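You operate a simulated robot arm through the tools that you are given. There is no shell and no other tool. Be economical: measure what you need, move in short steps, check, and stop when the job is done.

Carry out the task below with a simulated two-armed robot. There is one attempt and no reset: what you move stays moved.

Task
Take both straps off the net and put it on the top pallet.
Fine: ease both first and leave the teal levers free; buckles back beside their ratchets.
Where things are to end (x, y in the base frame): orange buckle within 40 mm of [480, 50]; yellow buckle within 40 mm of [680, 50]; grey folded net within 60 mm of [550, -740].

The check looks at the end state, three seconds after you hand in, the way a careful person would. Anything else that was tipped, shoved, dropped, spilled or broken makes it a failure.

Robot
Two 7-joint arms with fingered hands on one trunk, on a base that drives. Base frame: it is fixed to the floor where the robot stands at the start and does not move with it; the origin is under the middle of the robot, x ahead of it, y to its left, z up; the surface under the hand at the start is at about z = 780. Units: mm, degrees, N and s.
The left shoulder is at the start at [60, 126, 1230], the right one opposite. With the tool pointing down near the work surface each hand reaches from about 100 to 680 mm from the robot's upright axis, wherever it stands, measured 20 degrees to its own side. Places, roughly: orange stud [500, -400, 800]; teal lever of the orange ratchet [500, 200, 900]; teal lever of the yellow ratchet [700, 200, 900]; top pallet [700, -700, 600]; yellow stud [700, -400, 800]. Payload 2.5 kg a hand.
Tool frame (each hand has its own): the origin (TCP) lies between the finger pads and is the grasp point; the fingertips stand 30 mm ahead of it; z points along the fingers, y is the line along which they close. Largest opening 104 mm; the body of the gripper starts 35 mm behind the TCP. The gripper is a hand of 5 fingers: y runs from the thumb to the fingers, the wrist lies at [-15, -104, -178] in the tool frame, and closing takes about 1.5 s.
Orientation is that of the tool frame in the base frame, as a unit quaternion [x, y, z, w]. With the fingers straight down and the wrist toward the robot, the tool's x, y and z point along [0, 1, 0], [1, 0, 0] and [0, 0, -1] of the base frame.

Tools
- The arms move only by the tool arm_command. It takes "left_plan", "right_plan" or both (then of equal length, played together; a hand with none holds still); each is a list of rows, each a list of 6 numbers: the shift along the tool's x, y, z in mm, then the turn, a rotation vector about the tool's x, y, z in degrees. In form: [[dx, dy, dz, wx, wy, wz], ...]. A call has 1 to 20 rows; each row shifts and turns the commanded pose from where the row before left it, along the tool's axes as they then stand. "left_hand" and "right_hand" are, for a hand that has rows, the gripper command, from -1 (fully open) to 1 (shut), values between in proportion, set as the call begins (left out, the last holds). A row lasts 0.2 s, in which the tool goes at most 50 mm and 8.6 degrees; a call with a longer step from one row to the next is refused whole, and so is a gripper value outside its range. A pose out of reach is approached as far as the arm can. The call stops where the force on the tool passes 80 N (or 10 N more than at its start, if that is more) or the arm is blocked; 0.2 s more then pass. Each finger travels about 153 mm/s and halts on what it meets, pressing with about 31 N; the grip force reading is that of the motor and also rises with nothing between the fingers. The clock runs only during rows and for 0.2 s after the last one: add rows that do not move to give the fingers time. The reply holds the time, the measured pose of the TCP, the force on the tool along the base axes, the opening and the grip force, in the units named above and with some noise, with the torque about the TCP (base axes, N m) and any sound that the robot's microphone picked up.
- Cameras (640 x 400 px; columns grow to the right, rows downward): "scene" is now at [117.8, -21.8, 1427.5]; the picture's right is [-0.28, -0.96, 0.00], its down [-0.66, 0.19, -0.73] and it looks along [0.70, -0.20, -0.69] (base axes); focal length 286 px, centre (320, 200). "left" rides on the left gripper at [-80, -78, -141] in its tool frame; the picture's right is [-0.78, -0.30, 0.56], its down [0.53, -0.78, 0.33] and it looks along [0.33, 0.56, 0.76] (tool axes); focal length 247 px, centre (320, 200). "right" rides on the right gripper at [80, -78, -141] in its tool frame; the picture's right is [-0.78, 0.30, -0.56], its down [-0.53, -0.78, 0.33] and it looks along [-0.33, 0.56, 0.76] (tool axes); focal length 247 px, centre (320, 200). There is no depth. A picture from a camera that has moved, and an enlarged one, comes with that camera's place and axes in the base frame and with its lens.
- snapshot(camera): a new picture of that camera. The clock stands still meanwhile.
- lift_body(by): slides the trunk up (or, below 0, down) by that many mm; the arms and the scene camera ride with it, the base frame stays. It gives what a move gives, with no picture.
- base_move(legs): drives the robot by 1 to 6 legs, each [ahead, left, turn to the left] in mm, mm and degrees, along the robot's own axes; the way and the turn of a leg run together, so that a leg with both is an arc; at most 1500 mm and 180 degrees a leg. The arms and the cameras ride along, it lands a little off, and it stops where it bumps. It gives what a move gives.
- move_fingers(index, middle, ring, little, thumb_bend, thumb_turn, hand): sets how far each is bent, from 0 (flat) to 100 (curled in); at 30 the hand is open as for a grip, at 70 the pads meet at the TCP. One left out holds its place. A second passes; each finger stops where it meets its share of the squeeze, and holds until it gets a number again. A gripper value or a shape takes the hand back. It gives what a move gives, with no picture; readings hold the bend of each and the force on index, middle, ring, little, thumb and palm. thumb_turn goes from beside the hand (0) to across from the fingers (100), as for a grip.
- preshape(shape, hand): the hand has 5 fingers and takes this shape, open, in about a second: jaw (thumb against the fingers, like two jaws); tri (thumb and two fingers); tip (a fingertip pinch); poke (one finger out to press); point (the index stretched); flat (the hand flat); cup (the hand cupped); fist (a fist). The gripper value then closes the fingers along that shape, each until it touches; the sizes above hold for jaw. It gives what a move gives, with no picture.
- head_to(pan, tilt): turns the head with the scene camera to pan (to the left, within 86 degrees either way) and tilt (down, from -29 to 69), counted from straight ahead of the robot. It gives what a move gives.
- close_up(camera, box): a new picture of the part [left, top, right, bottom] of that camera's present view, enlarged. The clock stands still meanwhile.
- job_done(): hands the job in; it is judged then, once.

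Go step by step. Nothing tells you exact positions but the pictures and the camera data: compare them with the known pose of the tool, close in by small moves and look again before you grip or let go. The budget is 120 turns and 100 pictures, counting those below and the enlarged ones. Unless the task says otherwise, let go and move clear before handing in, and close with one line.

The tools are called after ">>>" by a JSON object that holds its "fn" and its "kwargs". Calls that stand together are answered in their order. arm_command: Moves the arms, as the interface text tells. Its arguments: {"type":"object","properties":{"left_plan":{"type":"array","items":{"type":"array","items":{"type":"number"}}},"left_hand":{"type":"number"},"right_plan":{"type":"array","items":{"type":"array","items":{"type":"number"}}},"right_hand":{"type":"number"}},"required":[]} The other tools are called the same way: lift_body (by) slides the trunk up or down; preshape (shape, hand) gives the hand a shape; move_fingers (index, middle, ring, little, thumb_bend, thumb_turn, hand) moves the fingers one by one; base_move (legs) drives the base; head_to (pan, tilt) turns the head that bears the scene camera; snapshot (camera) takes a picture; close_up (camera, box) takes an enlarged picture of a part of a camera's view; job_done () hands the job in.

At the start:

```text
time_s: 0.0
left_tcp_pos: [513.3, 186.2, 1157.2]
left_orientation: [0.707, 0.707, 0.0, 0.0]
left_wrist_force: [-0.5, -0.6, 0.2]
left_moment: [-0.01, 0.0, -0.01]
left_width: 103.6
left_grip_force: 0.1
left_shape: jaw
left_bend: [30.0, 30.0, 30.0, 30.0, 30.0, 98.0]
left_finger forces: [0.1, 0.1, 0.0, 0.0, 0.1, 0.0]
right_tcp_pos: [400.5, -222.8, 1215.1]
right_orientation: [0.707, 0.708, 0.0, 0.0]
right_wrist_force: [0.2, -0.1, 0.0]
right_moment: [-0.02, 0.0, -0.02]
right_width: 103.7
right_grip_force: 0.1
right_shape: jaw
right_bend: [30.0, 30.0, 30.0, 30.0, 30.0, 98.0]
right_finger forces: [0.0, 0.0, 0.0, 0.0, 0.0, 0.1]
trunk travel left (down, up): [-625.0, 315.0]
robot x, y, heading: [1.6, -0.4, 0.0]
head pan, tilt: [-16.0, 43.3]
```

scene: 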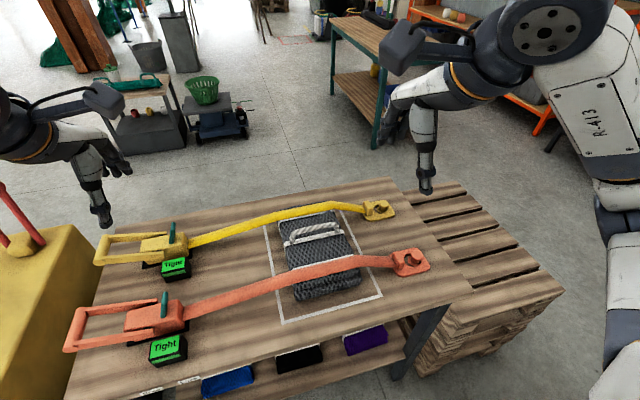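
right: 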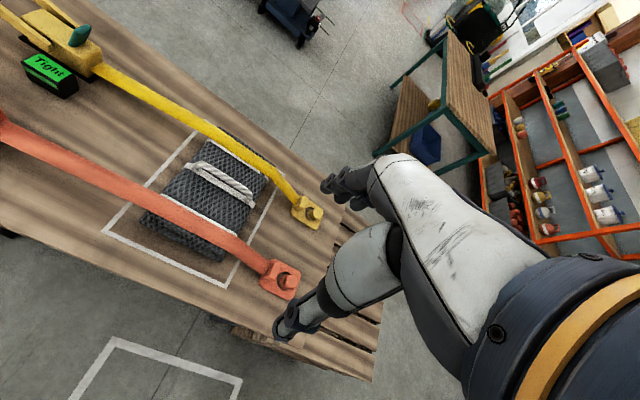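
left: 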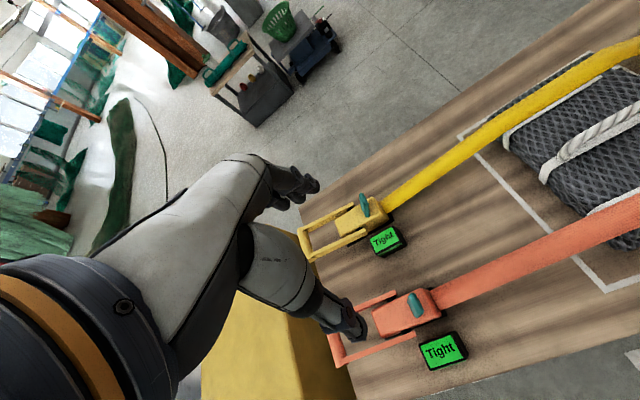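

I see two tight straps (orange near, yellow far) across a grey net, with ratchets at left, each carrying a teal lever, and buckles on studs at right. I'll look closer at the ratchets and the buckles first.

>>> {"fn": "close_up", "kwargs": {"camera": "scene", "box": [50, 210, 230, 370]}}

>>> {"fn": "close_up", "kwargs": {"camera": "scene", "box": [260, 180, 450, 310]}}

>>> {"fn": "close_up", "kwargs": {"camera": "left", "box": [280, 170, 480, 380]}}

```text
2.50 times, centred on (140, 290) of scene
camera zoom: at [117.8, -21.8, 1427.5], right [-0.28, -0.96, 0.0], down [-0.66, 0.19, -0.73], along [0.7, -0.2, -0.69], focal length 714 px, centre (770, -25)
```

zoom: 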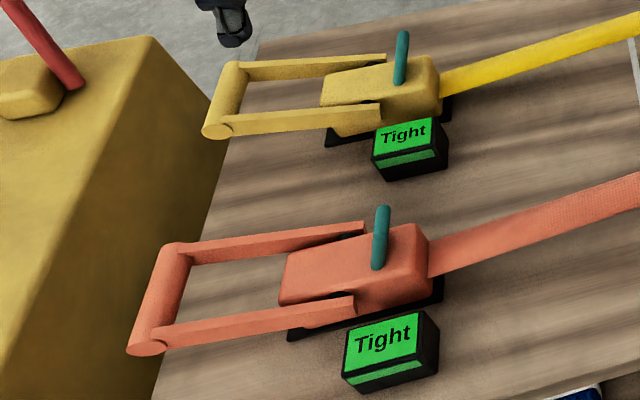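

```text
3.08 times, centred on (355, 245) of scene
camera zoom: at [117.8, -21.8, 1427.5], right [-0.28, -0.96, 0.0], down [-0.66, 0.19, -0.73], along [0.7, -0.2, -0.69], focal length 879 px, centre (212, 62)
```

zoom: 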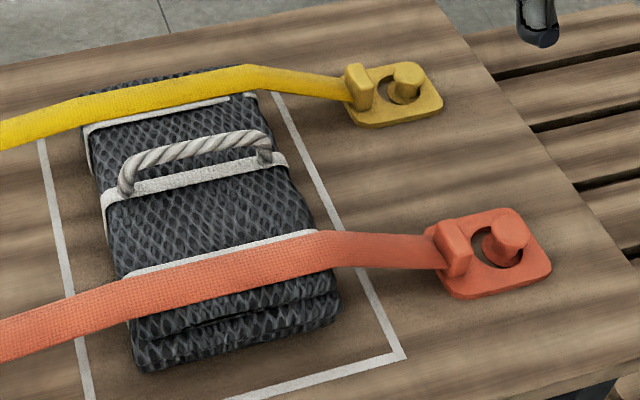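

```text
1.90 times, centred on (380, 275) of left
camera zoom: at [436.3, 105.5, 1297.9], right [-0.3, -0.78, -0.56], down [-0.78, 0.53, -0.33], along [0.56, 0.33, -0.76], focal length 470 px, centre (206, 57)
```

zoom: 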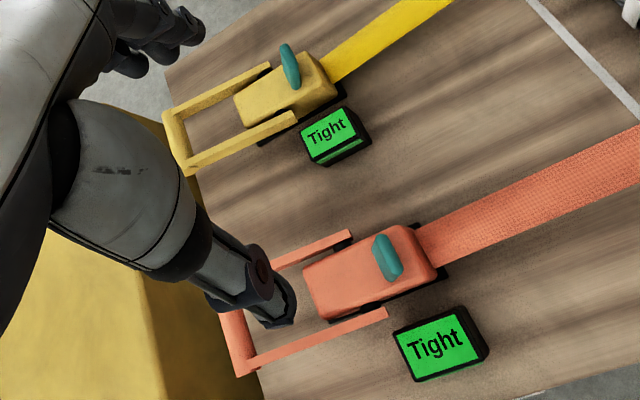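

The teal levers are short pegs on top of the ratchet bodies (orange tip around [490,198,886]). I'll shape the left hand to a poke and look at where the finger sits.

>>> {"fn": "preshape", "kwargs": {"hand": "left", "shape": "poke"}}

>>> {"fn": "snapshot", "kwargs": {"camera": "left"}}

```text
time_s: 0.9
left_tcp_pos: [512.6, 185.9, 1157.4]
left_orientation: [0.708, 0.707, 0.0, 0.0]
left_wrist_force: [0.2, -0.2, 0.3]
left_moment: [-0.03, 0.01, 0.01]
left_width: 0.1
left_grip_force: 0.0
left_shape: poke
left_bend: [70.0, 70.0, 99.0, 99.0, 100.0, 100.0]
left_finger forces: [0.1, 0.1, 0.0, 0.1, 0.0, 0.0]
right_tcp_pos: [400.5, -224.2, 1214.4]
right_orientation: [0.707, 0.707, 0.0, 0.0]
right_wrist_force: [0.0, 0.3, 0.3]
right_moment: [-0.02, -0.01, -0.01]
right_width: 103.6
right_grip_force: 0.1
right_shape: jaw
right_bend: [30.0, 30.0, 30.0, 30.0, 30.0, 98.0]
right_finger forces: [0.2, 0.0, 0.0, 0.0, 0.1, 0.0]
trunk travel left (down, up): [-625.0, 315.0]
robot x, y, heading: [-1.4, -3.7, 0.1]
head pan, tilt: [-16.0, 43.3]
```

```text
93 pictures are left
camera left: at [436.3, 105.6, 1297.9], right [-0.3, -0.78, -0.56], down [-0.78, 0.53, -0.33], along [0.56, 0.33, -0.76], focal length 247 px, centre (320, 200)
```

left: 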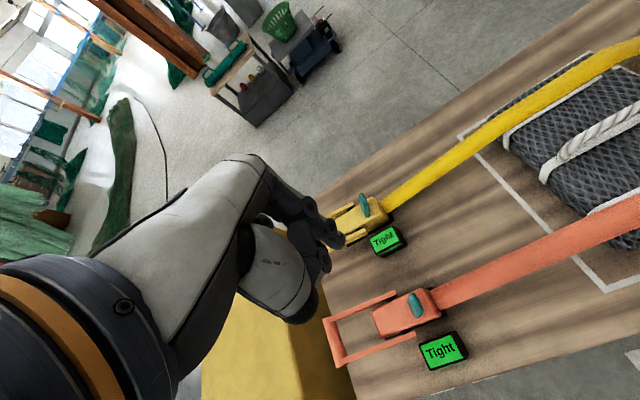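

The poke's fingertip sits about 30 mm ahead of the TCP. Both levers lean slightly toward the net; I'll bring the fingertip down on the net side of the orange lever.

>>> {"fn": "arm_command", "kwargs": {"left_plan": [[-8, -6, 45, 0, 0, 0], [-8, -6, 45, 0, 0, 0], [-8, -6, 45, 0, 0, 0], [0, -5, 45, 0, 0, 0], [0, 0, 30, 0, 0, 0]]}}

>>> {"fn": "snapshot", "kwargs": {"camera": "left"}}

>>> {"fn": "close_up", "kwargs": {"camera": "scene", "box": [50, 210, 230, 370]}}

```text
time_s: 2.1
left_tcp_pos: [489.4, 161.9, 946.7]
left_orientation: [0.707, 0.707, 0.0, 0.0]
left_wrist_force: [-0.1, -0.3, 0.4]
left_moment: [-0.01, 0.01, -0.02]
left_width: 0.0
left_grip_force: 0.0
left_shape: poke
left_bend: [70.0, 70.0, 99.0, 99.0, 100.0, 100.0]
left_finger forces: [0.0, 0.0, 0.0, 0.1, 0.0, 0.0]
right_tcp_pos: [400.2, -223.4, 1213.9]
right_orientation: [0.707, 0.708, 0.001, 0.0]
right_wrist_force: [-0.5, -0.2, 0.7]
right_moment: [0.0, 0.0, 0.02]
right_width: 103.5
right_grip_force: 0.0
right_shape: jaw
right_bend: [30.0, 30.0, 30.0, 30.0, 30.0, 98.0]
right_finger forces: [0.0, 0.0, 0.0, 0.0, 0.0, 0.0]
trunk travel left (down, up): [-625.0, 315.0]
robot x, y, heading: [4.5, -0.5, -0.0]
head pan, tilt: [-16.0, 43.3]
```

```text
92 pictures are left
camera left: at [412.9, 81.9, 1087.7], right [-0.3, -0.78, -0.56], down [-0.78, 0.53, -0.33], along [0.56, 0.33, -0.76], focal length 247 px, centre (320, 200)
```

left: 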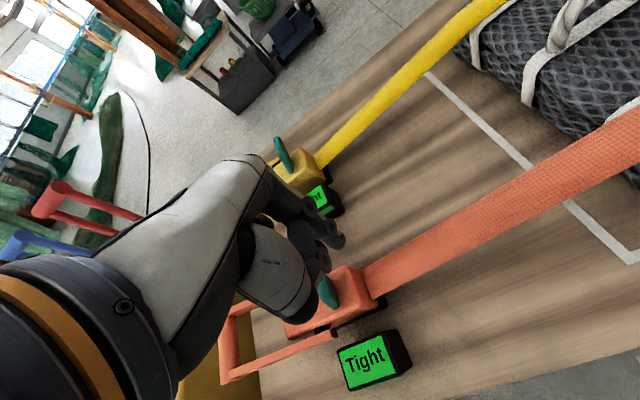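

```text
2.50 times, centred on (140, 290) of scene
camera zoom: at [117.8, -21.8, 1427.6], right [-0.28, -0.96, 0.0], down [-0.66, 0.19, -0.73], along [0.7, -0.2, -0.69], focal length 714 px, centre (770, -25)
```

zoom: 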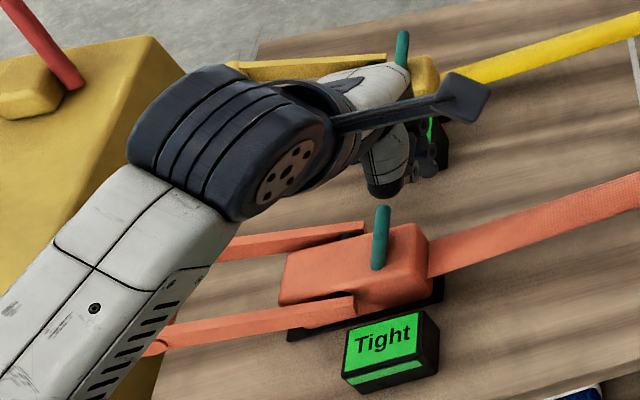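

The orange lever tip is about [480,191,900]. I'll lower the fingertip on its net side, then look.

>>> {"fn": "arm_command", "kwargs": {"left_plan": [[-10, -8, 0, 0, 0, 0], [0, 0, 20, 0, 0, 0], [0, 0, 20, 0, 0, 0]]}}

>>> {"fn": "close_up", "kwargs": {"camera": "left", "box": [220, 190, 460, 390]}}

>>> {"fn": "close_up", "kwargs": {"camera": "scene", "box": [100, 230, 220, 330]}}

```text
time_s: 2.9
left_tcp_pos: [481.4, 152.5, 908.0]
left_orientation: [0.707, 0.707, 0.0, -0.001]
left_wrist_force: [-0.4, -0.7, -0.2]
left_moment: [-0.01, -0.02, -0.01]
left_width: 0.0
left_grip_force: 0.2
left_shape: poke
left_bend: [70.0, 70.0, 99.0, 99.0, 100.0, 100.0]
left_finger forces: [0.0, 0.0, 0.0, 0.1, 0.1, 0.1]
right_tcp_pos: [401.3, -224.0, 1214.1]
right_orientation: [0.707, 0.708, 0.001, 0.001]
right_wrist_force: [-0.2, 0.4, 0.8]
right_moment: [0.0, 0.02, 0.0]
right_width: 103.7
right_grip_force: 0.0
right_shape: jaw
right_bend: [30.0, 30.0, 30.0, 30.0, 30.0, 98.0]
right_finger forces: [0.1, 0.1, 0.1, 0.0, 0.1, 0.0]
trunk travel left (down, up): [-625.0, 315.0]
robot x, y, heading: [0.0, -1.3, 0.1]
head pan, tilt: [-16.0, 43.3]
```

```text
2.00 times, centred on (340, 290) of left
camera zoom: at [404.5, 71.7, 1047.5], right [-0.3, -0.78, -0.56], down [-0.78, 0.53, -0.33], along [0.56, 0.33, -0.76], focal length 494 px, centre (280, 20)
```

zoom: 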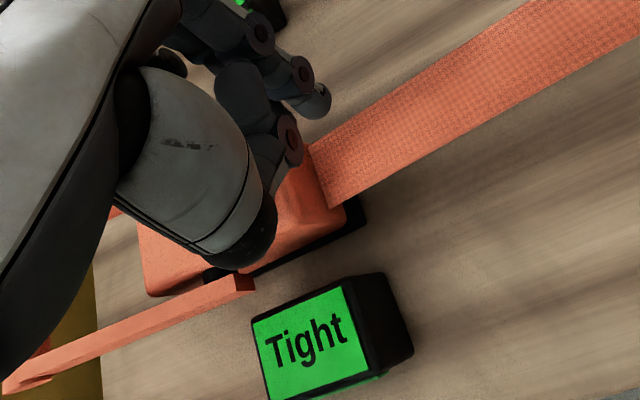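

```text
4.00 times, centred on (160, 280) of scene
camera zoom: at [117.7, -21.9, 1427.6], right [-0.28, -0.96, 0.0], down [-0.66, 0.19, -0.73], along [0.7, -0.2, -0.69], focal length 1143 px, centre (960, -120)
```

zoom: 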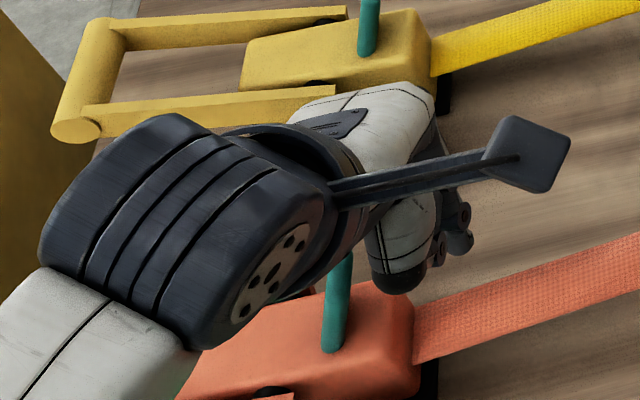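

The finger is on the net side of the lever and its top is beside the hand. I'll push gently toward the handle (+y) and watch the force and the display.

>>> {"fn": "arm_command", "kwargs": {"left_plan": [[8, 0, 0, 0, 0, 0], [8, 0, 0, 0, 0, 0], [8, 0, 0, 0, 0, 0], [8, 0, 0, 0, 0, 0]]}}

>>> {"fn": "close_up", "kwargs": {"camera": "scene", "box": [90, 230, 230, 370]}}

```text
time_s: 3.9
left_tcp_pos: [482.5, 184.4, 906.9]
left_orientation: [0.707, 0.707, 0.0, 0.0]
left_wrist_force: [0.8, -0.1, 0.6]
left_moment: [-0.03, 0.0, 0.02]
left_width: 0.0
left_grip_force: 0.0
left_shape: poke
left_bend: [70.0, 70.0, 99.0, 99.0, 100.0, 100.0]
left_finger forces: [0.0, 1.0, 0.0, 0.0, 0.0, 0.0]
right_tcp_pos: [399.9, -223.5, 1214.1]
right_orientation: [0.707, 0.707, 0.0, 0.0]
right_wrist_force: [-0.1, -0.3, -0.4]
right_moment: [0.0, 0.01, 0.01]
right_width: 103.8
right_grip_force: 0.1
right_shape: jaw
right_bend: [30.0, 30.0, 30.0, 30.0, 30.0, 98.0]
right_finger forces: [0.1, 0.0, 0.0, 0.1, 0.0, 0.1]
trunk travel left (down, up): [-625.0, 315.0]
robot x, y, heading: [6.5, 1.4, 0.0]
head pan, tilt: [-16.0, 43.3]
```

```text
2.86 times, centred on (160, 300) of scene
camera zoom: at [117.7, -21.9, 1427.6], right [-0.28, -0.96, 0.0], down [-0.66, 0.19, -0.73], along [0.7, -0.2, -0.69], focal length 817 px, centre (777, -86)
```

zoom: 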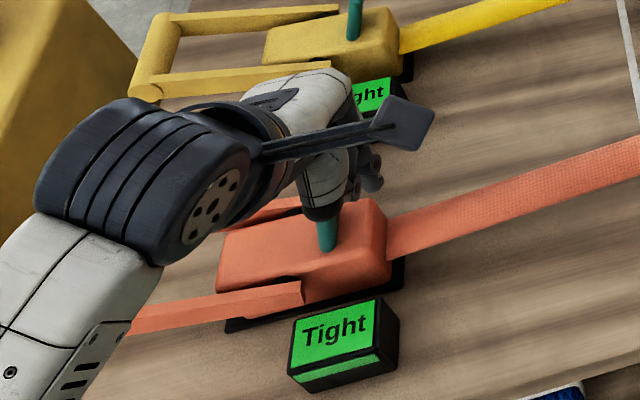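

No real contact yet (middle finger 1 N). I'll keep pushing.

>>> {"fn": "arm_command", "kwargs": {"left_plan": [[6, 0, 0, 0, 0, 0], [6, 0, 0, 0, 0, 0], [6, 0, 0, 0, 0, 0]]}}

>>> {"fn": "close_up", "kwargs": {"camera": "scene", "box": [90, 230, 230, 370]}}

```text
time_s: 4.7
left_tcp_pos: [483.8, 201.9, 906.9]
left_orientation: [0.707, 0.707, -0.001, -0.001]
left_wrist_force: [0.0, -0.8, 0.8]
left_moment: [0.03, -0.01, -0.01]
left_width: 0.2
left_grip_force: 0.1
left_shape: poke
left_bend: [70.0, 70.0, 99.0, 99.0, 100.0, 100.0]
left_finger forces: [0.0, 0.1, 0.0, 0.0, 0.0, 0.1]
right_tcp_pos: [400.9, -222.9, 1214.7]
right_orientation: [0.707, 0.707, 0.001, 0.0]
right_wrist_force: [1.5, 0.1, 0.4]
right_moment: [0.02, -0.04, -0.02]
right_width: 103.4
right_grip_force: 0.1
right_shape: jaw
right_bend: [30.0, 30.0, 30.0, 30.0, 30.0, 98.0]
right_finger forces: [0.0, 0.0, 0.0, 0.0, 0.1, 0.0]
trunk travel left (down, up): [-625.0, 315.0]
robot x, y, heading: [1.1, -0.2, -0.2]
head pan, tilt: [-16.0, 43.3]
```

```text
2.86 times, centred on (160, 300) of scene
camera zoom: at [117.8, -21.7, 1427.5], right [-0.28, -0.96, 0.0], down [-0.66, 0.19, -0.73], along [0.7, -0.2, -0.69], focal length 817 px, centre (777, -86)
```

zoom: 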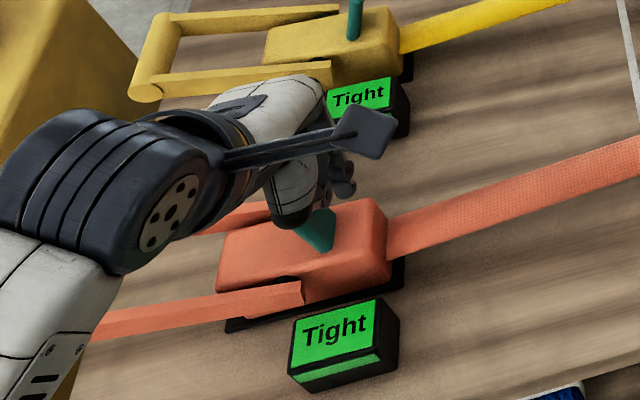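

The lever is tilting toward the handle with little force. I'll keep going in steps.

>>> {"fn": "arm_command", "kwargs": {"left_plan": [[7, 0, 0, 0, 0, 0], [7, 0, 0, 0, 0, 0], [7, 0, 0, 0, 0, 0]]}}

>>> {"fn": "close_up", "kwargs": {"camera": "scene", "box": [90, 230, 230, 370]}}

```text
time_s: 5.5
left_tcp_pos: [482.9, 216.9, 908.2]
left_orientation: [0.71, 0.705, -0.002, 0.004]
left_wrist_force: [-0.7, -17.2, 2.9]
left_moment: [-0.51, -0.02, 0.01]
left_width: 0.1
left_grip_force: 0.0
left_shape: poke
left_bend: [70.0, 70.0, 99.0, 99.0, 100.0, 100.0]
left_finger forces: [0.1, 17.8, 0.0, 0.0, 0.0, 0.1]
right_tcp_pos: [398.8, -226.1, 1213.9]
right_orientation: [0.707, 0.707, 0.001, -0.001]
right_wrist_force: [-0.5, -0.1, -0.8]
right_moment: [-0.02, 0.02, 0.01]
right_width: 103.6
right_grip_force: 0.1
right_shape: jaw
right_bend: [30.0, 30.0, 30.0, 30.0, 30.0, 98.0]
right_finger forces: [0.1, 0.0, 0.1, 0.1, 0.1, 0.0]
trunk travel left (down, up): [-625.0, 315.0]
robot x, y, heading: [0.3, -3.0, 0.0]
head pan, tilt: [-16.0, 43.3]
```

```text
2.86 times, centred on (160, 300) of scene
camera zoom: at [117.2, -24.3, 1427.6], right [-0.28, -0.96, 0.0], down [-0.66, 0.19, -0.73], along [0.7, -0.2, -0.69], focal length 817 px, centre (777, -86)
```

zoom: 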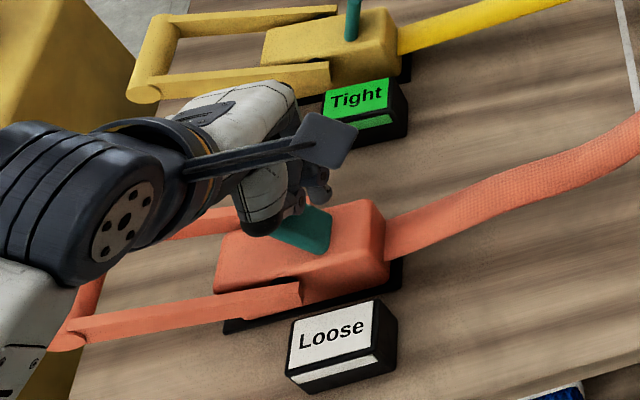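

The orange display reads "Loose" and the strap sags. I'll back off, rise, and check it stays loose.

>>> {"fn": "arm_command", "kwargs": {"left_plan": [[-12, 0, 0, 0, 0, 0], [-25, 0, 0, 0, 0, 0], [-30, 0, 0, 0, 0, 0], [0, 0, -45, 0, 0, 0], [0, 0, -45, 0, 0, 0]]}}

>>> {"fn": "close_up", "kwargs": {"camera": "scene", "box": [90, 230, 230, 370]}}

```text
time_s: 6.7
left_tcp_pos: [481.7, 155.2, 995.7]
left_orientation: [0.707, 0.707, -0.001, -0.001]
left_wrist_force: [0.4, 0.0, -0.5]
left_moment: [-0.02, 0.0, 0.02]
left_width: 0.1
left_grip_force: 0.1
left_shape: poke
left_bend: [70.0, 70.0, 99.0, 99.0, 100.0, 100.0]
left_finger forces: [0.1, 0.0, 0.0, 0.0, 0.0, 0.1]
right_tcp_pos: [401.1, -222.8, 1215.5]
right_orientation: [0.708, 0.706, 0.001, 0.0]
right_wrist_force: [-0.5, -0.7, -0.8]
right_moment: [-0.05, 0.0, 0.04]
right_width: 103.8
right_grip_force: 0.1
right_shape: jaw
right_bend: [30.0, 30.0, 30.0, 30.0, 30.0, 98.0]
right_finger forces: [0.1, 0.0, 0.0, 0.2, 0.0, 0.0]
trunk travel left (down, up): [-625.0, 315.0]
robot x, y, heading: [-0.3, -0.2, -0.2]
head pan, tilt: [-16.0, 43.3]
```

```text
2.86 times, centred on (160, 300) of scene
camera zoom: at [117.8, -22.1, 1427.5], right [-0.28, -0.96, 0.0], down [-0.66, 0.19, -0.73], along [0.7, -0.2, -0.69], focal length 817 px, centre (777, -86)
```

zoom: 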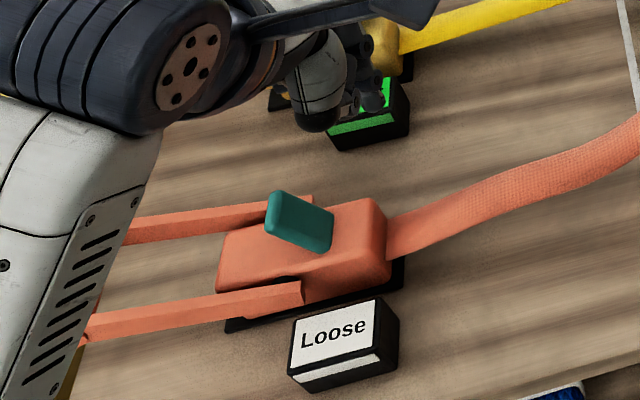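

Loose stays, and the lever is free. Next is the yellow lever: moving across at a safe height to its net side.

>>> {"fn": "arm_command", "kwargs": {"left_plan": [[0, 42, 0, 0, 0, 0], [0, 42, 0, 0, 0, 0], [0, 42, 0, 0, 0, 0], [-2, 42, 0, 0, 0, 0], [-3, 40, 0, 0, 0, 0], [0, 0, 35, 0, 0, 0]]}}

>>> {"fn": "close_up", "kwargs": {"camera": "scene", "box": [90, 190, 250, 300]}}

>>> {"fn": "snapshot", "kwargs": {"camera": "left"}}

```text
time_s: 8.1
left_tcp_pos: [688.1, 150.9, 962.7]
left_orientation: [0.708, 0.706, 0.001, 0.0]
left_wrist_force: [-0.1, -0.4, 0.8]
left_moment: [0.02, -0.01, -0.01]
left_width: 0.1
left_grip_force: 0.0
left_shape: poke
left_bend: [70.0, 70.0, 99.0, 99.0, 100.0, 100.0]
left_finger forces: [0.1, 0.0, 0.0, 0.0, 0.0, 0.0]
right_tcp_pos: [401.7, -220.9, 1214.2]
right_orientation: [0.707, 0.707, 0.0, 0.001]
right_wrist_force: [0.1, 0.0, 0.6]
right_moment: [0.02, -0.01, -0.04]
right_width: 103.4
right_grip_force: 0.0
right_shape: jaw
right_bend: [30.0, 30.0, 30.0, 30.0, 30.0, 98.0]
right_finger forces: [0.0, 0.0, 0.0, 0.1, 0.1, 0.0]
trunk travel left (down, up): [-625.0, 315.0]
robot x, y, heading: [0.7, -5.2, -0.0]
head pan, tilt: [-16.0, 43.3]
```

```text
3.64 times, centred on (170, 245) of scene
camera zoom: at [118.2, -21.2, 1427.5], right [-0.28, -0.96, 0.0], down [-0.66, 0.19, -0.73], along [0.7, -0.2, -0.69], focal length 1039 px, centre (866, 36)
```

zoom: 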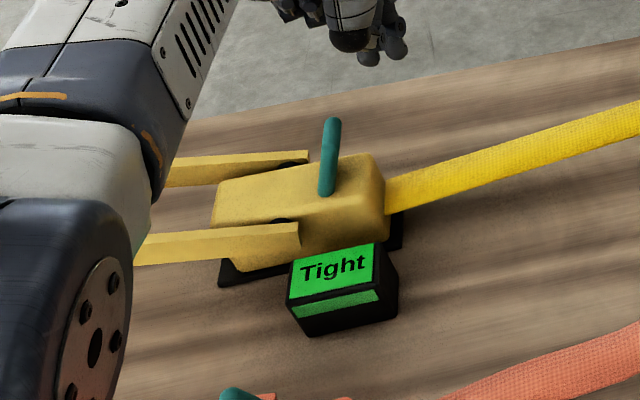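

```text
83 pictures are left
camera left: at [611.2, 70.5, 1104.4], right [-0.3, -0.78, -0.56], down [-0.78, 0.54, -0.33], along [0.56, 0.33, -0.76], focal length 247 px, centre (320, 200)
```

left: 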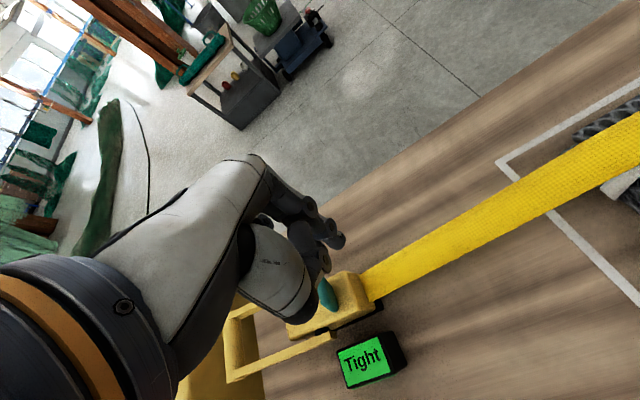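

Same relative view as for the orange lever. I'll lower it and push toward the handle.

>>> {"fn": "arm_command", "kwargs": {"left_plan": [[0, -5, 20, 0, 0, 0], [0, 0, 35, 0, 0, 0], [10, 0, 0, 0, 0, 0], [10, 0, 0, 0, 0, 0], [10, 0, 0, 0, 0, 0], [8, 0, 0, 0, 0, 0], [8, 0, 0, 0, 0, 0], [7, 0, 0, 0, 0, 0], [7, 0, 0, 0, 0, 0]]}}

>>> {"fn": "close_up", "kwargs": {"camera": "scene", "box": [90, 190, 250, 300]}}

```text
time_s: 10.1
left_tcp_pos: [674.1, 210.7, 908.4]
left_orientation: [0.707, 0.707, 0.0, 0.0]
left_wrist_force: [-0.4, -1.0, 0.8]
left_moment: [-0.02, -0.01, 0.0]
left_width: 0.0
left_grip_force: 0.2
left_shape: poke
left_bend: [70.0, 70.0, 99.0, 99.0, 100.0, 100.0]
left_finger forces: [0.0, 0.0, 0.1, 0.0, 0.1, 0.0]
left hand out of reach, approached as far as the arm can: row 2, 8
right_tcp_pos: [401.2, -223.5, 1214.7]
right_orientation: [0.707, 0.707, -0.001, 0.0]
right_wrist_force: [0.4, 0.1, -1.1]
right_moment: [0.01, 0.0, 0.01]
right_width: 103.8
right_grip_force: 0.0
right_shape: jaw
right_bend: [30.0, 30.0, 30.0, 30.0, 30.0, 98.0]
right_finger forces: [0.1, 0.0, 0.1, 0.0, 0.1, 0.0]
trunk travel left (down, up): [-625.0, 315.0]
robot x, y, heading: [2.2, -4.6, -0.1]
head pan, tilt: [-16.0, 43.3]
```

```text
3.64 times, centred on (170, 245) of scene
camera zoom: at [117.8, -21.8, 1427.5], right [-0.28, -0.96, 0.0], down [-0.66, 0.19, -0.73], along [0.7, -0.2, -0.69], focal length 1039 px, centre (866, 36)
```

zoom: 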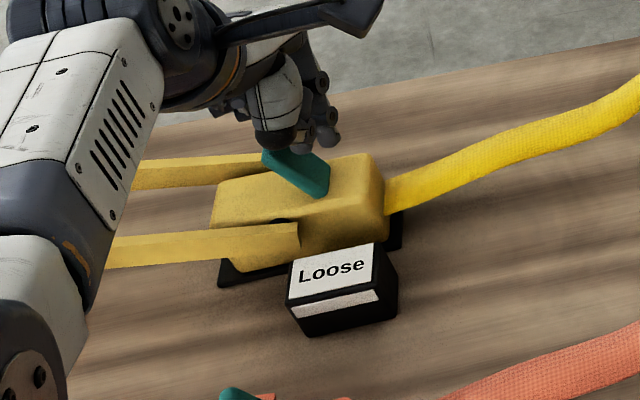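

Both straps now read "Loose". I'll back the left hand off and up, and look down at how much room there is between the base and the table.

>>> {"fn": "arm_command", "kwargs": {"left_plan": [[-12, 0, 0, 0, 0, 0], [-25, 0, 0, 0, 0, 0], [-25, 0, 0, 0, 0, 0], [0, 0, -45, 0, 0, 0], [0, -10, -45, 0, 0, 0], [0, -40, -45, 0, 0, 0], [0, -45, -40, 0, 0, 0], [0, -45, 0, 0, 0, 0], [10, -45, 0, 0, 0, 0], [20, -40, 0, 0, 0, 0]]}}

>>> {"fn": "head_to", "kwargs": {"pan": -25, "tilt": 69}}

>>> {"fn": "snapshot", "kwargs": {"camera": "scene"}}

>>> {"fn": "snapshot", "kwargs": {"camera": "right"}}

```text
refused: row 6 steps farther than a row can; nothing moved
```

```text
time_s: 11.0
left_tcp_pos: [674.4, 211.0, 910.8]
left_orientation: [0.707, 0.707, 0.0, 0.0]
left_wrist_force: [0.2, -0.6, -0.2]
left_moment: [0.0, -0.04, -0.01]
left_width: 0.2
left_grip_force: 0.1
left_shape: poke
left_bend: [70.0, 70.0, 99.0, 99.0, 100.0, 100.0]
left_finger forces: [0.1, 0.0, 0.0, 0.0, 0.0, 0.0]
right_tcp_pos: [399.8, -224.0, 1215.0]
right_orientation: [0.706, 0.708, 0.001, 0.0]
right_wrist_force: [-0.6, 0.0, 0.7]
right_moment: [-0.04, 0.03, -0.01]
right_width: 103.6
right_grip_force: 0.1
right_shape: jaw
right_bend: [30.0, 30.0, 30.0, 30.0, 30.0, 98.0]
right_finger forces: [0.1, 0.0, 0.0, 0.1, 0.0, 0.1]
trunk travel left (down, up): [-625.0, 315.0]
robot x, y, heading: [0.5, 1.8, 0.3]
head pan, tilt: [-25.0, 68.8]
```

```text
81 pictures are left
camera scene: at [89.0, -22.6, 1396.2], right [-0.42, -0.91, 0.0], down [-0.84, 0.39, -0.36], along [0.33, -0.15, -0.93], focal length 286 px, centre (320, 200)
```

scene: 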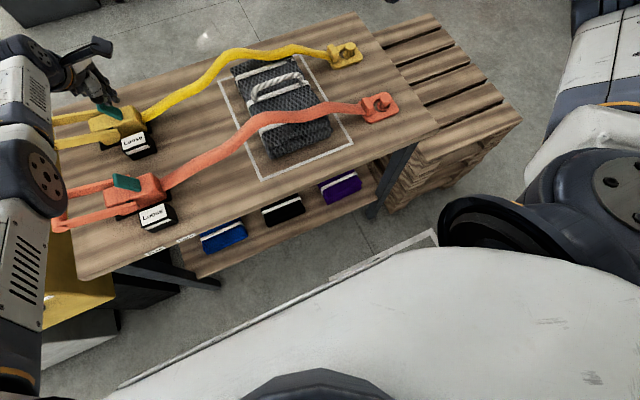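

```text
80 pictures are left
camera right: at [322.4, -144.1, 1355.0], right [0.3, -0.78, 0.56], down [-0.78, -0.53, -0.33], along [0.56, -0.33, -0.76], focal length 247 px, centre (320, 200)
```

right: 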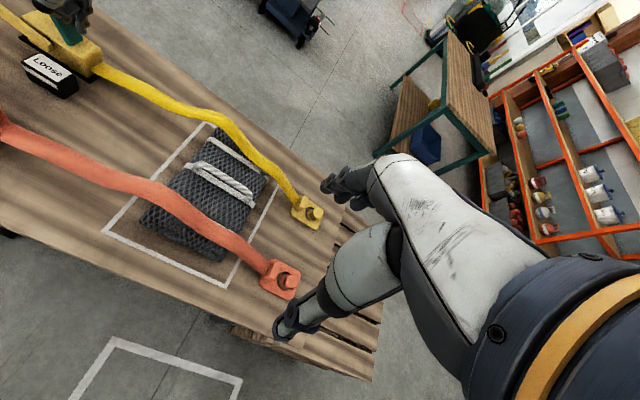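

Both straps hang slack. I'll withdraw the left hand high, then look closely at the buckles and to the right side before driving.

>>> {"fn": "arm_command", "kwargs": {"left_plan": [[-12, 0, 0, 0, 0, 0], [-25, 0, 0, 0, 0, 0], [-25, 0, 0, 0, 0, 0], [0, 0, -45, 0, 0, 0], [0, -10, -45, 0, 0, 0], [0, -20, -40, 0, 0, 0], [0, -30, -35, 0, 0, 0], [0, -40, -20, 0, 0, 0], [10, -40, -20, 0, 0, 0], [20, -40, 0, 0, 0, 0], [0, -40, -20, 0, 0, 0], [0, 0, -40, 0, 0, 0]]}}

>>> {"fn": "close_up", "kwargs": {"camera": "right", "box": [240, 180, 340, 310]}}

>>> {"fn": "close_up", "kwargs": {"camera": "scene", "box": [310, 30, 430, 130]}}

>>> {"fn": "head_to", "kwargs": {"pan": -80, "tilt": 55}}

>>> {"fn": "snapshot", "kwargs": {"camera": "scene"}}

```text
time_s: 13.6
left_tcp_pos: [453.0, 176.1, 1172.7]
left_orientation: [0.707, 0.707, 0.0, -0.001]
left_wrist_force: [-0.2, 0.5, 0.5]
left_moment: [0.04, -0.02, -0.02]
left_width: 0.1
left_grip_force: 0.1
left_shape: poke
left_bend: [70.0, 70.0, 99.0, 99.0, 100.0, 100.0]
left_finger forces: [0.0, 0.1, 0.0, 0.0, 0.0, 0.0]
right_tcp_pos: [400.7, -224.3, 1214.0]
right_orientation: [0.708, 0.707, 0.0, 0.0]
right_wrist_force: [-0.1, 0.8, -0.1]
right_moment: [0.01, -0.01, 0.0]
right_width: 103.5
right_grip_force: 0.0
right_shape: jaw
right_bend: [30.0, 30.0, 30.0, 30.0, 30.0, 98.0]
right_finger forces: [0.0, 0.1, 0.0, 0.0, 0.1, 0.0]
trunk travel left (down, up): [-625.0, 315.0]
robot x, y, heading: [0.2, -0.9, -0.1]
head pan, tilt: [-25.0, 68.8]
```

```text
3.08 times, centred on (290, 245) of right
camera zoom: at [322.4, -144.2, 1354.9], right [0.3, -0.78, 0.56], down [-0.78, -0.53, -0.33], along [0.56, -0.33, -0.76], focal length 760 px, centre (412, 62)
```

zoom: 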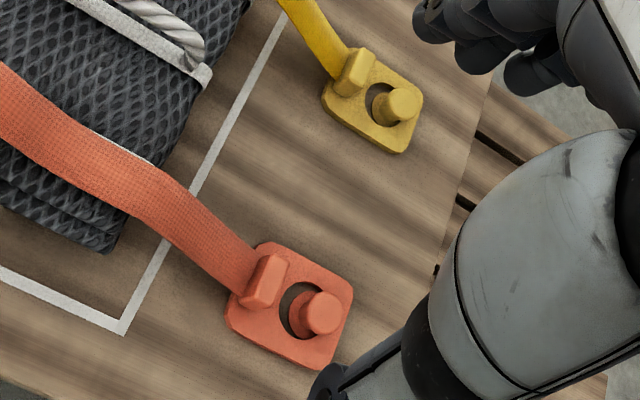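

```text
4.00 times, centred on (370, 80) of scene
camera zoom: at [89.0, -22.6, 1396.1], right [-0.42, -0.91, 0.0], down [-0.84, 0.39, -0.36], along [0.33, -0.15, -0.93], focal length 1143 px, centre (120, 680)
```

zoom: 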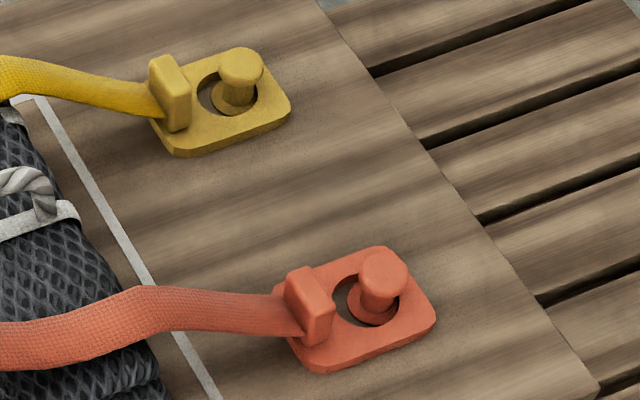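

```text
time_s: 14.8
left_tcp_pos: [453.1, 176.1, 1172.2]
left_orientation: [0.708, 0.706, 0.0, 0.0]
left_wrist_force: [-0.7, 0.8, -0.5]
left_moment: [0.0, 0.02, 0.0]
left_width: 0.0
left_grip_force: 0.1
left_shape: poke
left_bend: [70.0, 70.0, 99.0, 99.0, 100.0, 100.0]
left_finger forces: [0.0, 0.0, 0.0, 0.1, 0.0, 0.1]
right_tcp_pos: [400.8, -223.1, 1214.0]
right_orientation: [0.707, 0.707, 0.0, 0.0]
right_wrist_force: [0.2, -0.9, 0.9]
right_moment: [-0.06, -0.01, 0.01]
right_width: 103.9
right_grip_force: 0.0
right_shape: jaw
right_bend: [30.0, 30.0, 30.0, 30.0, 30.0, 98.0]
right_finger forces: [0.0, 0.0, 0.0, 0.0, 0.0, 0.1]
trunk travel left (down, up): [-625.0, 315.0]
robot x, y, heading: [-0.4, -0.6, -0.1]
head pan, tilt: [-80.0, 55.0]
```

```text
77 pictures are left
camera scene: at [50.9, -70.0, 1411.6], right [-0.98, -0.17, 0.0], down [-0.14, 0.81, -0.57], along [0.1, -0.56, -0.82], focal length 286 px, centre (320, 200)
```

scene: 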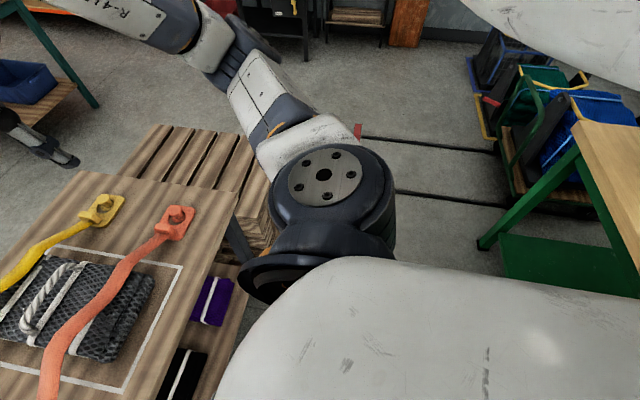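

The studs have mushroom caps and sit at the far (-y) end of each buckle's hole, so each buckle must slide a little to -y and then lift. The floor to the right is clear, so I'll drive right and a bit forward, open the left hand to jaw, and lower the trunk.

>>> {"fn": "base_move", "kwargs": {"legs": [[0, -275, 0], [60, 0, 0]]}}

>>> {"fn": "preshape", "kwargs": {"hand": "left", "shape": "tri"}}

>>> {"fn": "lift_body", "kwargs": {"by": -130}}

>>> {"fn": "head_to", "kwargs": {"pan": 0, "tilt": 50}}

>>> {"fn": "snapshot", "kwargs": {"camera": "scene"}}

>>> {"fn": "snapshot", "kwargs": {"camera": "left"}}

```text
time_s: 17.3
left_tcp_pos: [513.0, -102.3, 1172.4]
left_orientation: [0.71, 0.704, -0.001, 0.0]
left_wrist_force: [0.0, 0.5, 0.7]
left_moment: [0.0, -0.01, 0.0]
left_width: 0.1
left_grip_force: 0.2
left_shape: poke
left_bend: [70.0, 70.0, 99.0, 99.0, 100.0, 100.0]
left_finger forces: [0.0, 0.1, 0.0, 0.1, 0.0, 0.1]
right_tcp_pos: [457.5, -500.6, 1212.9]
right_orientation: [0.71, 0.704, 0.0, 0.0]
right_wrist_force: [0.2, -0.4, 0.3]
right_moment: [0.02, 0.01, 0.04]
right_width: 104.0
right_grip_force: 0.1
right_shape: jaw
right_bend: [30.0, 30.0, 30.0, 30.0, 30.0, 98.0]
right_finger forces: [0.2, 0.0, 0.0, 0.1, 0.0, 0.0]
trunk travel left (down, up): [-625.0, 315.0]
robot x, y, heading: [57.3, -274.8, -0.4]
head pan, tilt: [-80.0, 55.0]
```

```text
time_s: 18.2
left_tcp_pos: [513.2, -101.9, 1173.7]
left_orientation: [0.71, 0.704, 0.001, 0.0]
left_wrist_force: [-0.1, -0.5, 0.1]
left_moment: [0.01, -0.02, -0.01]
left_width: 103.9
left_grip_force: 0.1
left_shape: tri
left_bend: [30.0, 30.0, 99.0, 99.0, 30.0, 98.0]
left_finger forces: [0.0, 0.1, 0.1, 0.1, 0.0, 0.1]
right_tcp_pos: [456.2, -501.3, 1215.4]
right_orientation: [0.71, 0.704, 0.0, 0.0]
right_wrist_force: [0.3, -0.6, -0.5]
right_moment: [-0.01, 0.01, 0.02]
right_width: 103.9
right_grip_force: 0.1
right_shape: jaw
right_bend: [30.0, 30.0, 30.0, 30.0, 30.0, 98.0]
right_finger forces: [0.0, 0.1, 0.0, 0.0, 0.0, 0.0]
trunk travel left (down, up): [-625.0, 315.0]
robot x, y, heading: [56.1, -276.8, -0.4]
head pan, tilt: [-80.0, 55.0]
```

```text
time_s: 19.8
left_tcp_pos: [513.1, -101.0, 1042.4]
left_orientation: [0.71, 0.704, 0.0, 0.0]
left_wrist_force: [0.4, 0.1, -0.1]
left_moment: [0.0, 0.02, 0.02]
left_width: 103.8
left_grip_force: 0.0
left_shape: tri
left_bend: [30.0, 30.0, 99.0, 99.0, 30.0, 98.0]
left_finger forces: [0.1, 0.1, 0.0, 0.0, 0.0, 0.1]
right_tcp_pos: [457.3, -500.7, 1084.5]
right_orientation: [0.71, 0.704, 0.0, 0.0]
right_wrist_force: [-0.3, -0.1, -0.7]
right_moment: [-0.01, -0.02, -0.01]
right_width: 103.8
right_grip_force: 0.0
right_shape: jaw
right_bend: [30.0, 30.0, 30.0, 30.0, 30.0, 98.0]
right_finger forces: [0.0, 0.1, 0.1, 0.1, 0.0, 0.1]
trunk travel left (down, up): [-495.0, 445.0]
robot x, y, heading: [57.6, -272.0, -0.4]
head pan, tilt: [-80.0, 55.0]
```

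```text
time_s: 21.4
left_tcp_pos: [513.4, -102.0, 1042.9]
left_orientation: [0.711, 0.704, 0.0, 0.0]
left_wrist_force: [0.0, -0.1, -0.2]
left_moment: [0.03, 0.02, 0.02]
left_width: 104.1
left_grip_force: 0.0
left_shape: tri
left_bend: [30.0, 30.0, 99.0, 99.0, 30.0, 98.0]
left_finger forces: [0.0, 0.0, 0.0, 0.0, 0.1, 0.0]
right_tcp_pos: [456.4, -500.9, 1084.5]
right_orientation: [0.71, 0.704, 0.0, 0.0]
right_wrist_force: [0.1, 0.6, 0.4]
right_moment: [0.03, -0.03, -0.01]
right_width: 103.8
right_grip_force: 0.0
right_shape: jaw
right_bend: [30.0, 30.0, 30.0, 30.0, 30.0, 98.0]
right_finger forces: [0.1, 0.0, 0.0, 0.1, 0.0, 0.0]
trunk travel left (down, up): [-495.0, 445.0]
robot x, y, heading: [57.9, -273.2, -0.4]
head pan, tilt: [0.0, 50.0]
```

```text
76 pictures are left
camera scene: at [173.3, -274.7, 1288.1], right [-0.01, -1.0, 0.0], down [-0.77, 0.01, -0.64], along [0.64, -0.01, -0.77], focal length 286 px, centre (320, 200)
```

scene: 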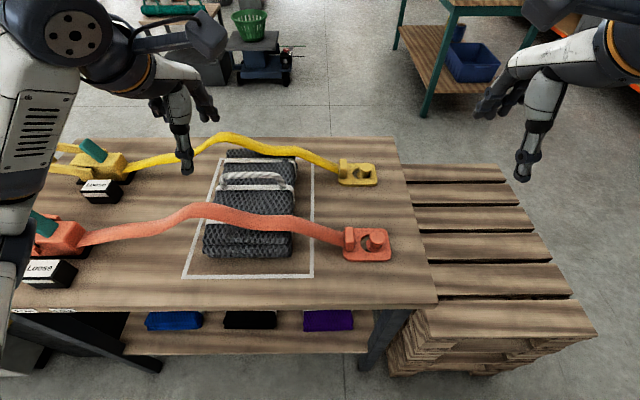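

```text
75 pictures are left
camera left: at [435.5, -181.5, 1183.4], right [-0.3, -0.77, -0.56], down [-0.77, 0.54, -0.33], along [0.56, 0.33, -0.76], focal length 247 px, centre (320, 200)
```

left: 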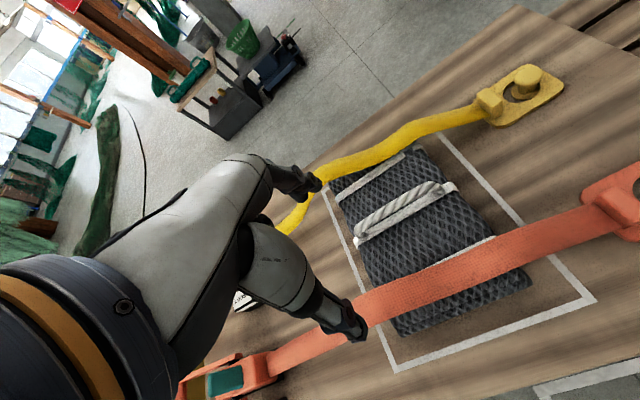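

Good view. I'll take a close-up of the buckles to place them precisely.

>>> {"fn": "close_up", "kwargs": {"camera": "scene", "box": [310, 140, 430, 280]}}

>>> {"fn": "close_up", "kwargs": {"camera": "left", "box": [460, 50, 640, 250]}}

```text
2.86 times, centred on (370, 210) of scene
camera zoom: at [173.3, -274.7, 1288.1], right [-0.01, -1.0, 0.0], down [-0.77, 0.01, -0.64], along [0.64, -0.01, -0.77], focal length 817 px, centre (177, 171)
```

zoom: 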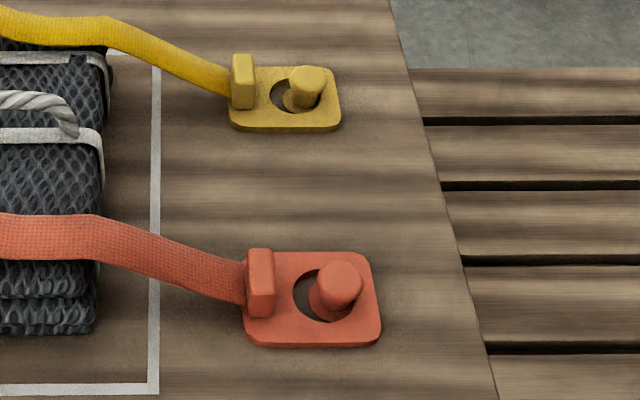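

```text
2.00 times, centred on (550, 150) of left
camera zoom: at [435.5, -181.5, 1183.4], right [-0.3, -0.77, -0.56], down [-0.77, 0.54, -0.33], along [0.56, 0.33, -0.76], focal length 494 px, centre (-140, 300)
```

zoom: 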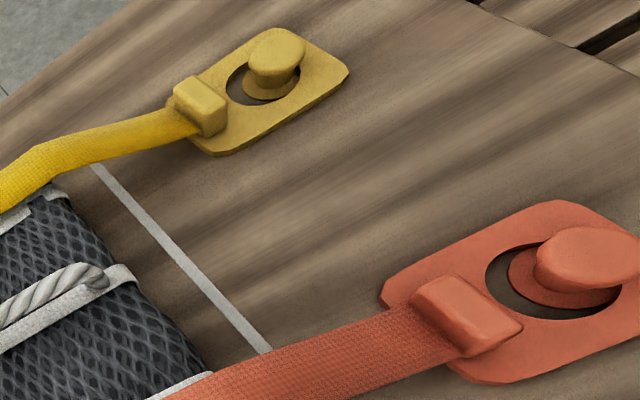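

Orange buckle: block at about [478,-332], top z≈833, plate centre about [475,-375]. I'll take the left hand over the block and check.

>>> {"fn": "arm_command", "kwargs": {"left_plan": [[-38.3, -6, 20, 0, 0, 0], [-38.3, -6, 20, 0, 0, 0], [-38.3, -6, 20, 0, 0, 0], [-38.3, -6, 20, 0, 0, 0], [-38.3, -6, 20, 0, 0, 0], [-38.3, -6, 20, 0, 0, 0], [0, 0, 20, 0, 0, 0]]}}

>>> {"fn": "snapshot", "kwargs": {"camera": "left"}}

>>> {"fn": "close_up", "kwargs": {"camera": "scene", "box": [290, 140, 450, 290]}}

```text
time_s: 22.9
left_tcp_pos: [474.9, -330.1, 905.8]
left_orientation: [0.71, 0.705, 0.001, 0.0]
left_wrist_force: [0.2, 0.1, -0.9]
left_moment: [0.01, 0.0, 0.01]
left_width: 103.9
left_grip_force: 0.1
left_shape: tri
left_bend: [30.0, 30.0, 99.0, 99.0, 30.0, 98.0]
left_finger forces: [0.1, 0.0, 0.1, 0.1, 0.0, 0.0]
right_tcp_pos: [457.3, -500.1, 1084.6]
right_orientation: [0.71, 0.704, 0.001, 0.0]
right_wrist_force: [-0.1, -0.2, 0.1]
right_moment: [-0.01, 0.01, 0.01]
right_width: 103.5
right_grip_force: 0.1
right_shape: jaw
right_bend: [30.0, 30.0, 30.0, 30.0, 30.0, 98.0]
right_finger forces: [0.0, 0.1, 0.1, 0.1, 0.0, 0.0]
trunk travel left (down, up): [-495.0, 445.0]
robot x, y, heading: [59.5, -278.6, -0.4]
head pan, tilt: [0.0, 50.0]
```

```text
72 pictures are left
camera left: at [397.4, -410.1, 1045.9], right [-0.3, -0.77, -0.56], down [-0.77, 0.54, -0.33], along [0.56, 0.33, -0.76], focal length 247 px, centre (320, 200)
```

left: 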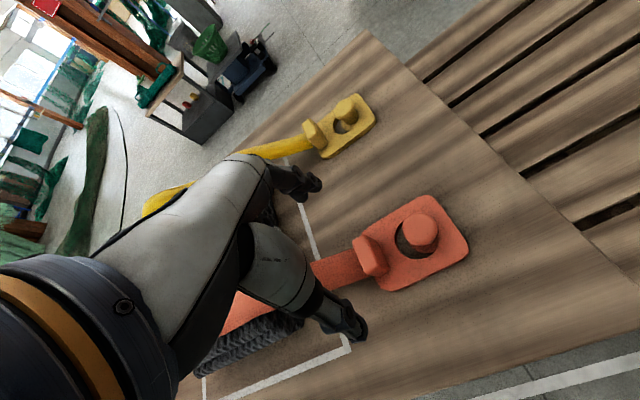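

```text
2.67 times, centred on (370, 215) of scene
camera zoom: at [173.3, -274.6, 1288.2], right [-0.01, -1.0, 0.0], down [-0.77, 0.01, -0.64], along [0.64, -0.01, -0.77], focal length 762 px, centre (187, 160)
```

zoom: 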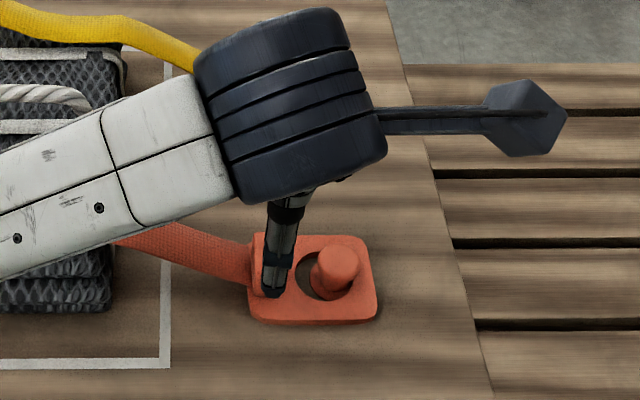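

The hand is over the block (block about [477,-338]). I'll go down to around z=830, and look before closing.

>>> {"fn": "arm_command", "kwargs": {"left_plan": [[-7, 2, 25, 0, 0, 0], [0, 0, 25, 0, 0, 0], [0, 0, 23, 0, 0, 0]]}}

>>> {"fn": "close_up", "kwargs": {"camera": "left", "box": [240, 120, 480, 360]}}

>>> {"fn": "close_up", "kwargs": {"camera": "scene", "box": [310, 180, 430, 280]}}

```text
time_s: 23.8
left_tcp_pos: [476.3, -339.4, 828.7]
left_orientation: [0.71, 0.705, 0.0, 0.0]
left_wrist_force: [-0.1, 0.6, 0.3]
left_moment: [0.02, 0.01, 0.02]
left_width: 104.0
left_grip_force: 0.1
left_shape: tri
left_bend: [30.0, 30.0, 99.0, 99.0, 30.0, 98.0]
left_finger forces: [0.1, 0.0, 0.0, 0.0, 0.0, 0.1]
right_tcp_pos: [456.2, -501.3, 1085.6]
right_orientation: [0.71, 0.704, 0.0, -0.001]
right_wrist_force: [0.4, 0.1, -0.3]
right_moment: [0.03, 0.03, 0.02]
right_width: 103.7
right_grip_force: 0.1
right_shape: jaw
right_bend: [30.0, 30.0, 30.0, 30.0, 30.0, 98.0]
right_finger forces: [0.0, 0.0, 0.0, 0.0, 0.0, 0.1]
trunk travel left (down, up): [-495.0, 445.0]
robot x, y, heading: [56.5, -274.8, -0.8]
head pan, tilt: [0.0, 50.0]
```

```text
1.67 times, centred on (360, 240) of left
camera zoom: at [398.8, -418.9, 969.6], right [-0.3, -0.77, -0.56], down [-0.77, 0.54, -0.33], along [0.56, 0.33, -0.76], focal length 412 px, centre (253, 133)
```

zoom: 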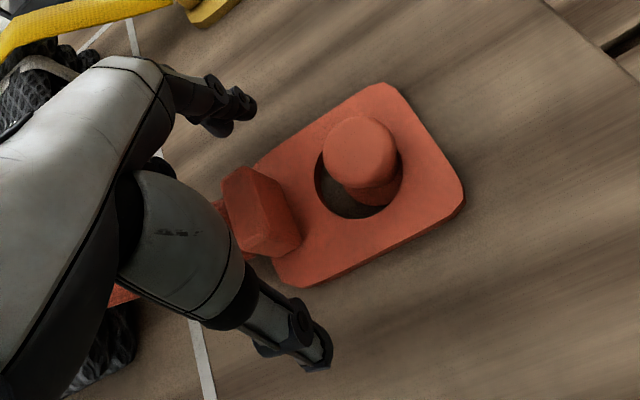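

```text
4.00 times, centred on (370, 230) of scene
camera zoom: at [173.3, -274.6, 1288.2], right [-0.01, -1.0, 0.0], down [-0.77, 0.01, -0.64], along [0.64, -0.01, -0.77], focal length 1143 px, centre (120, 80)
```

zoom: 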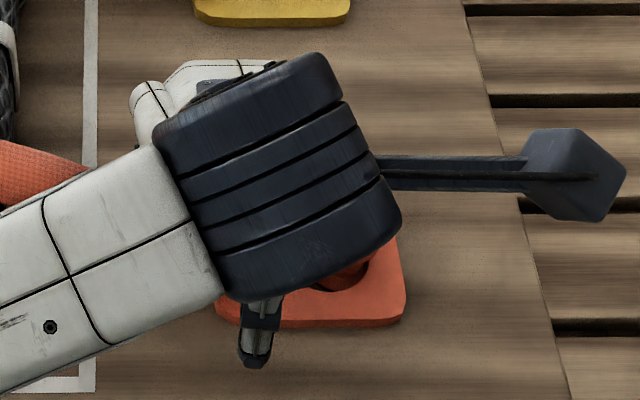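

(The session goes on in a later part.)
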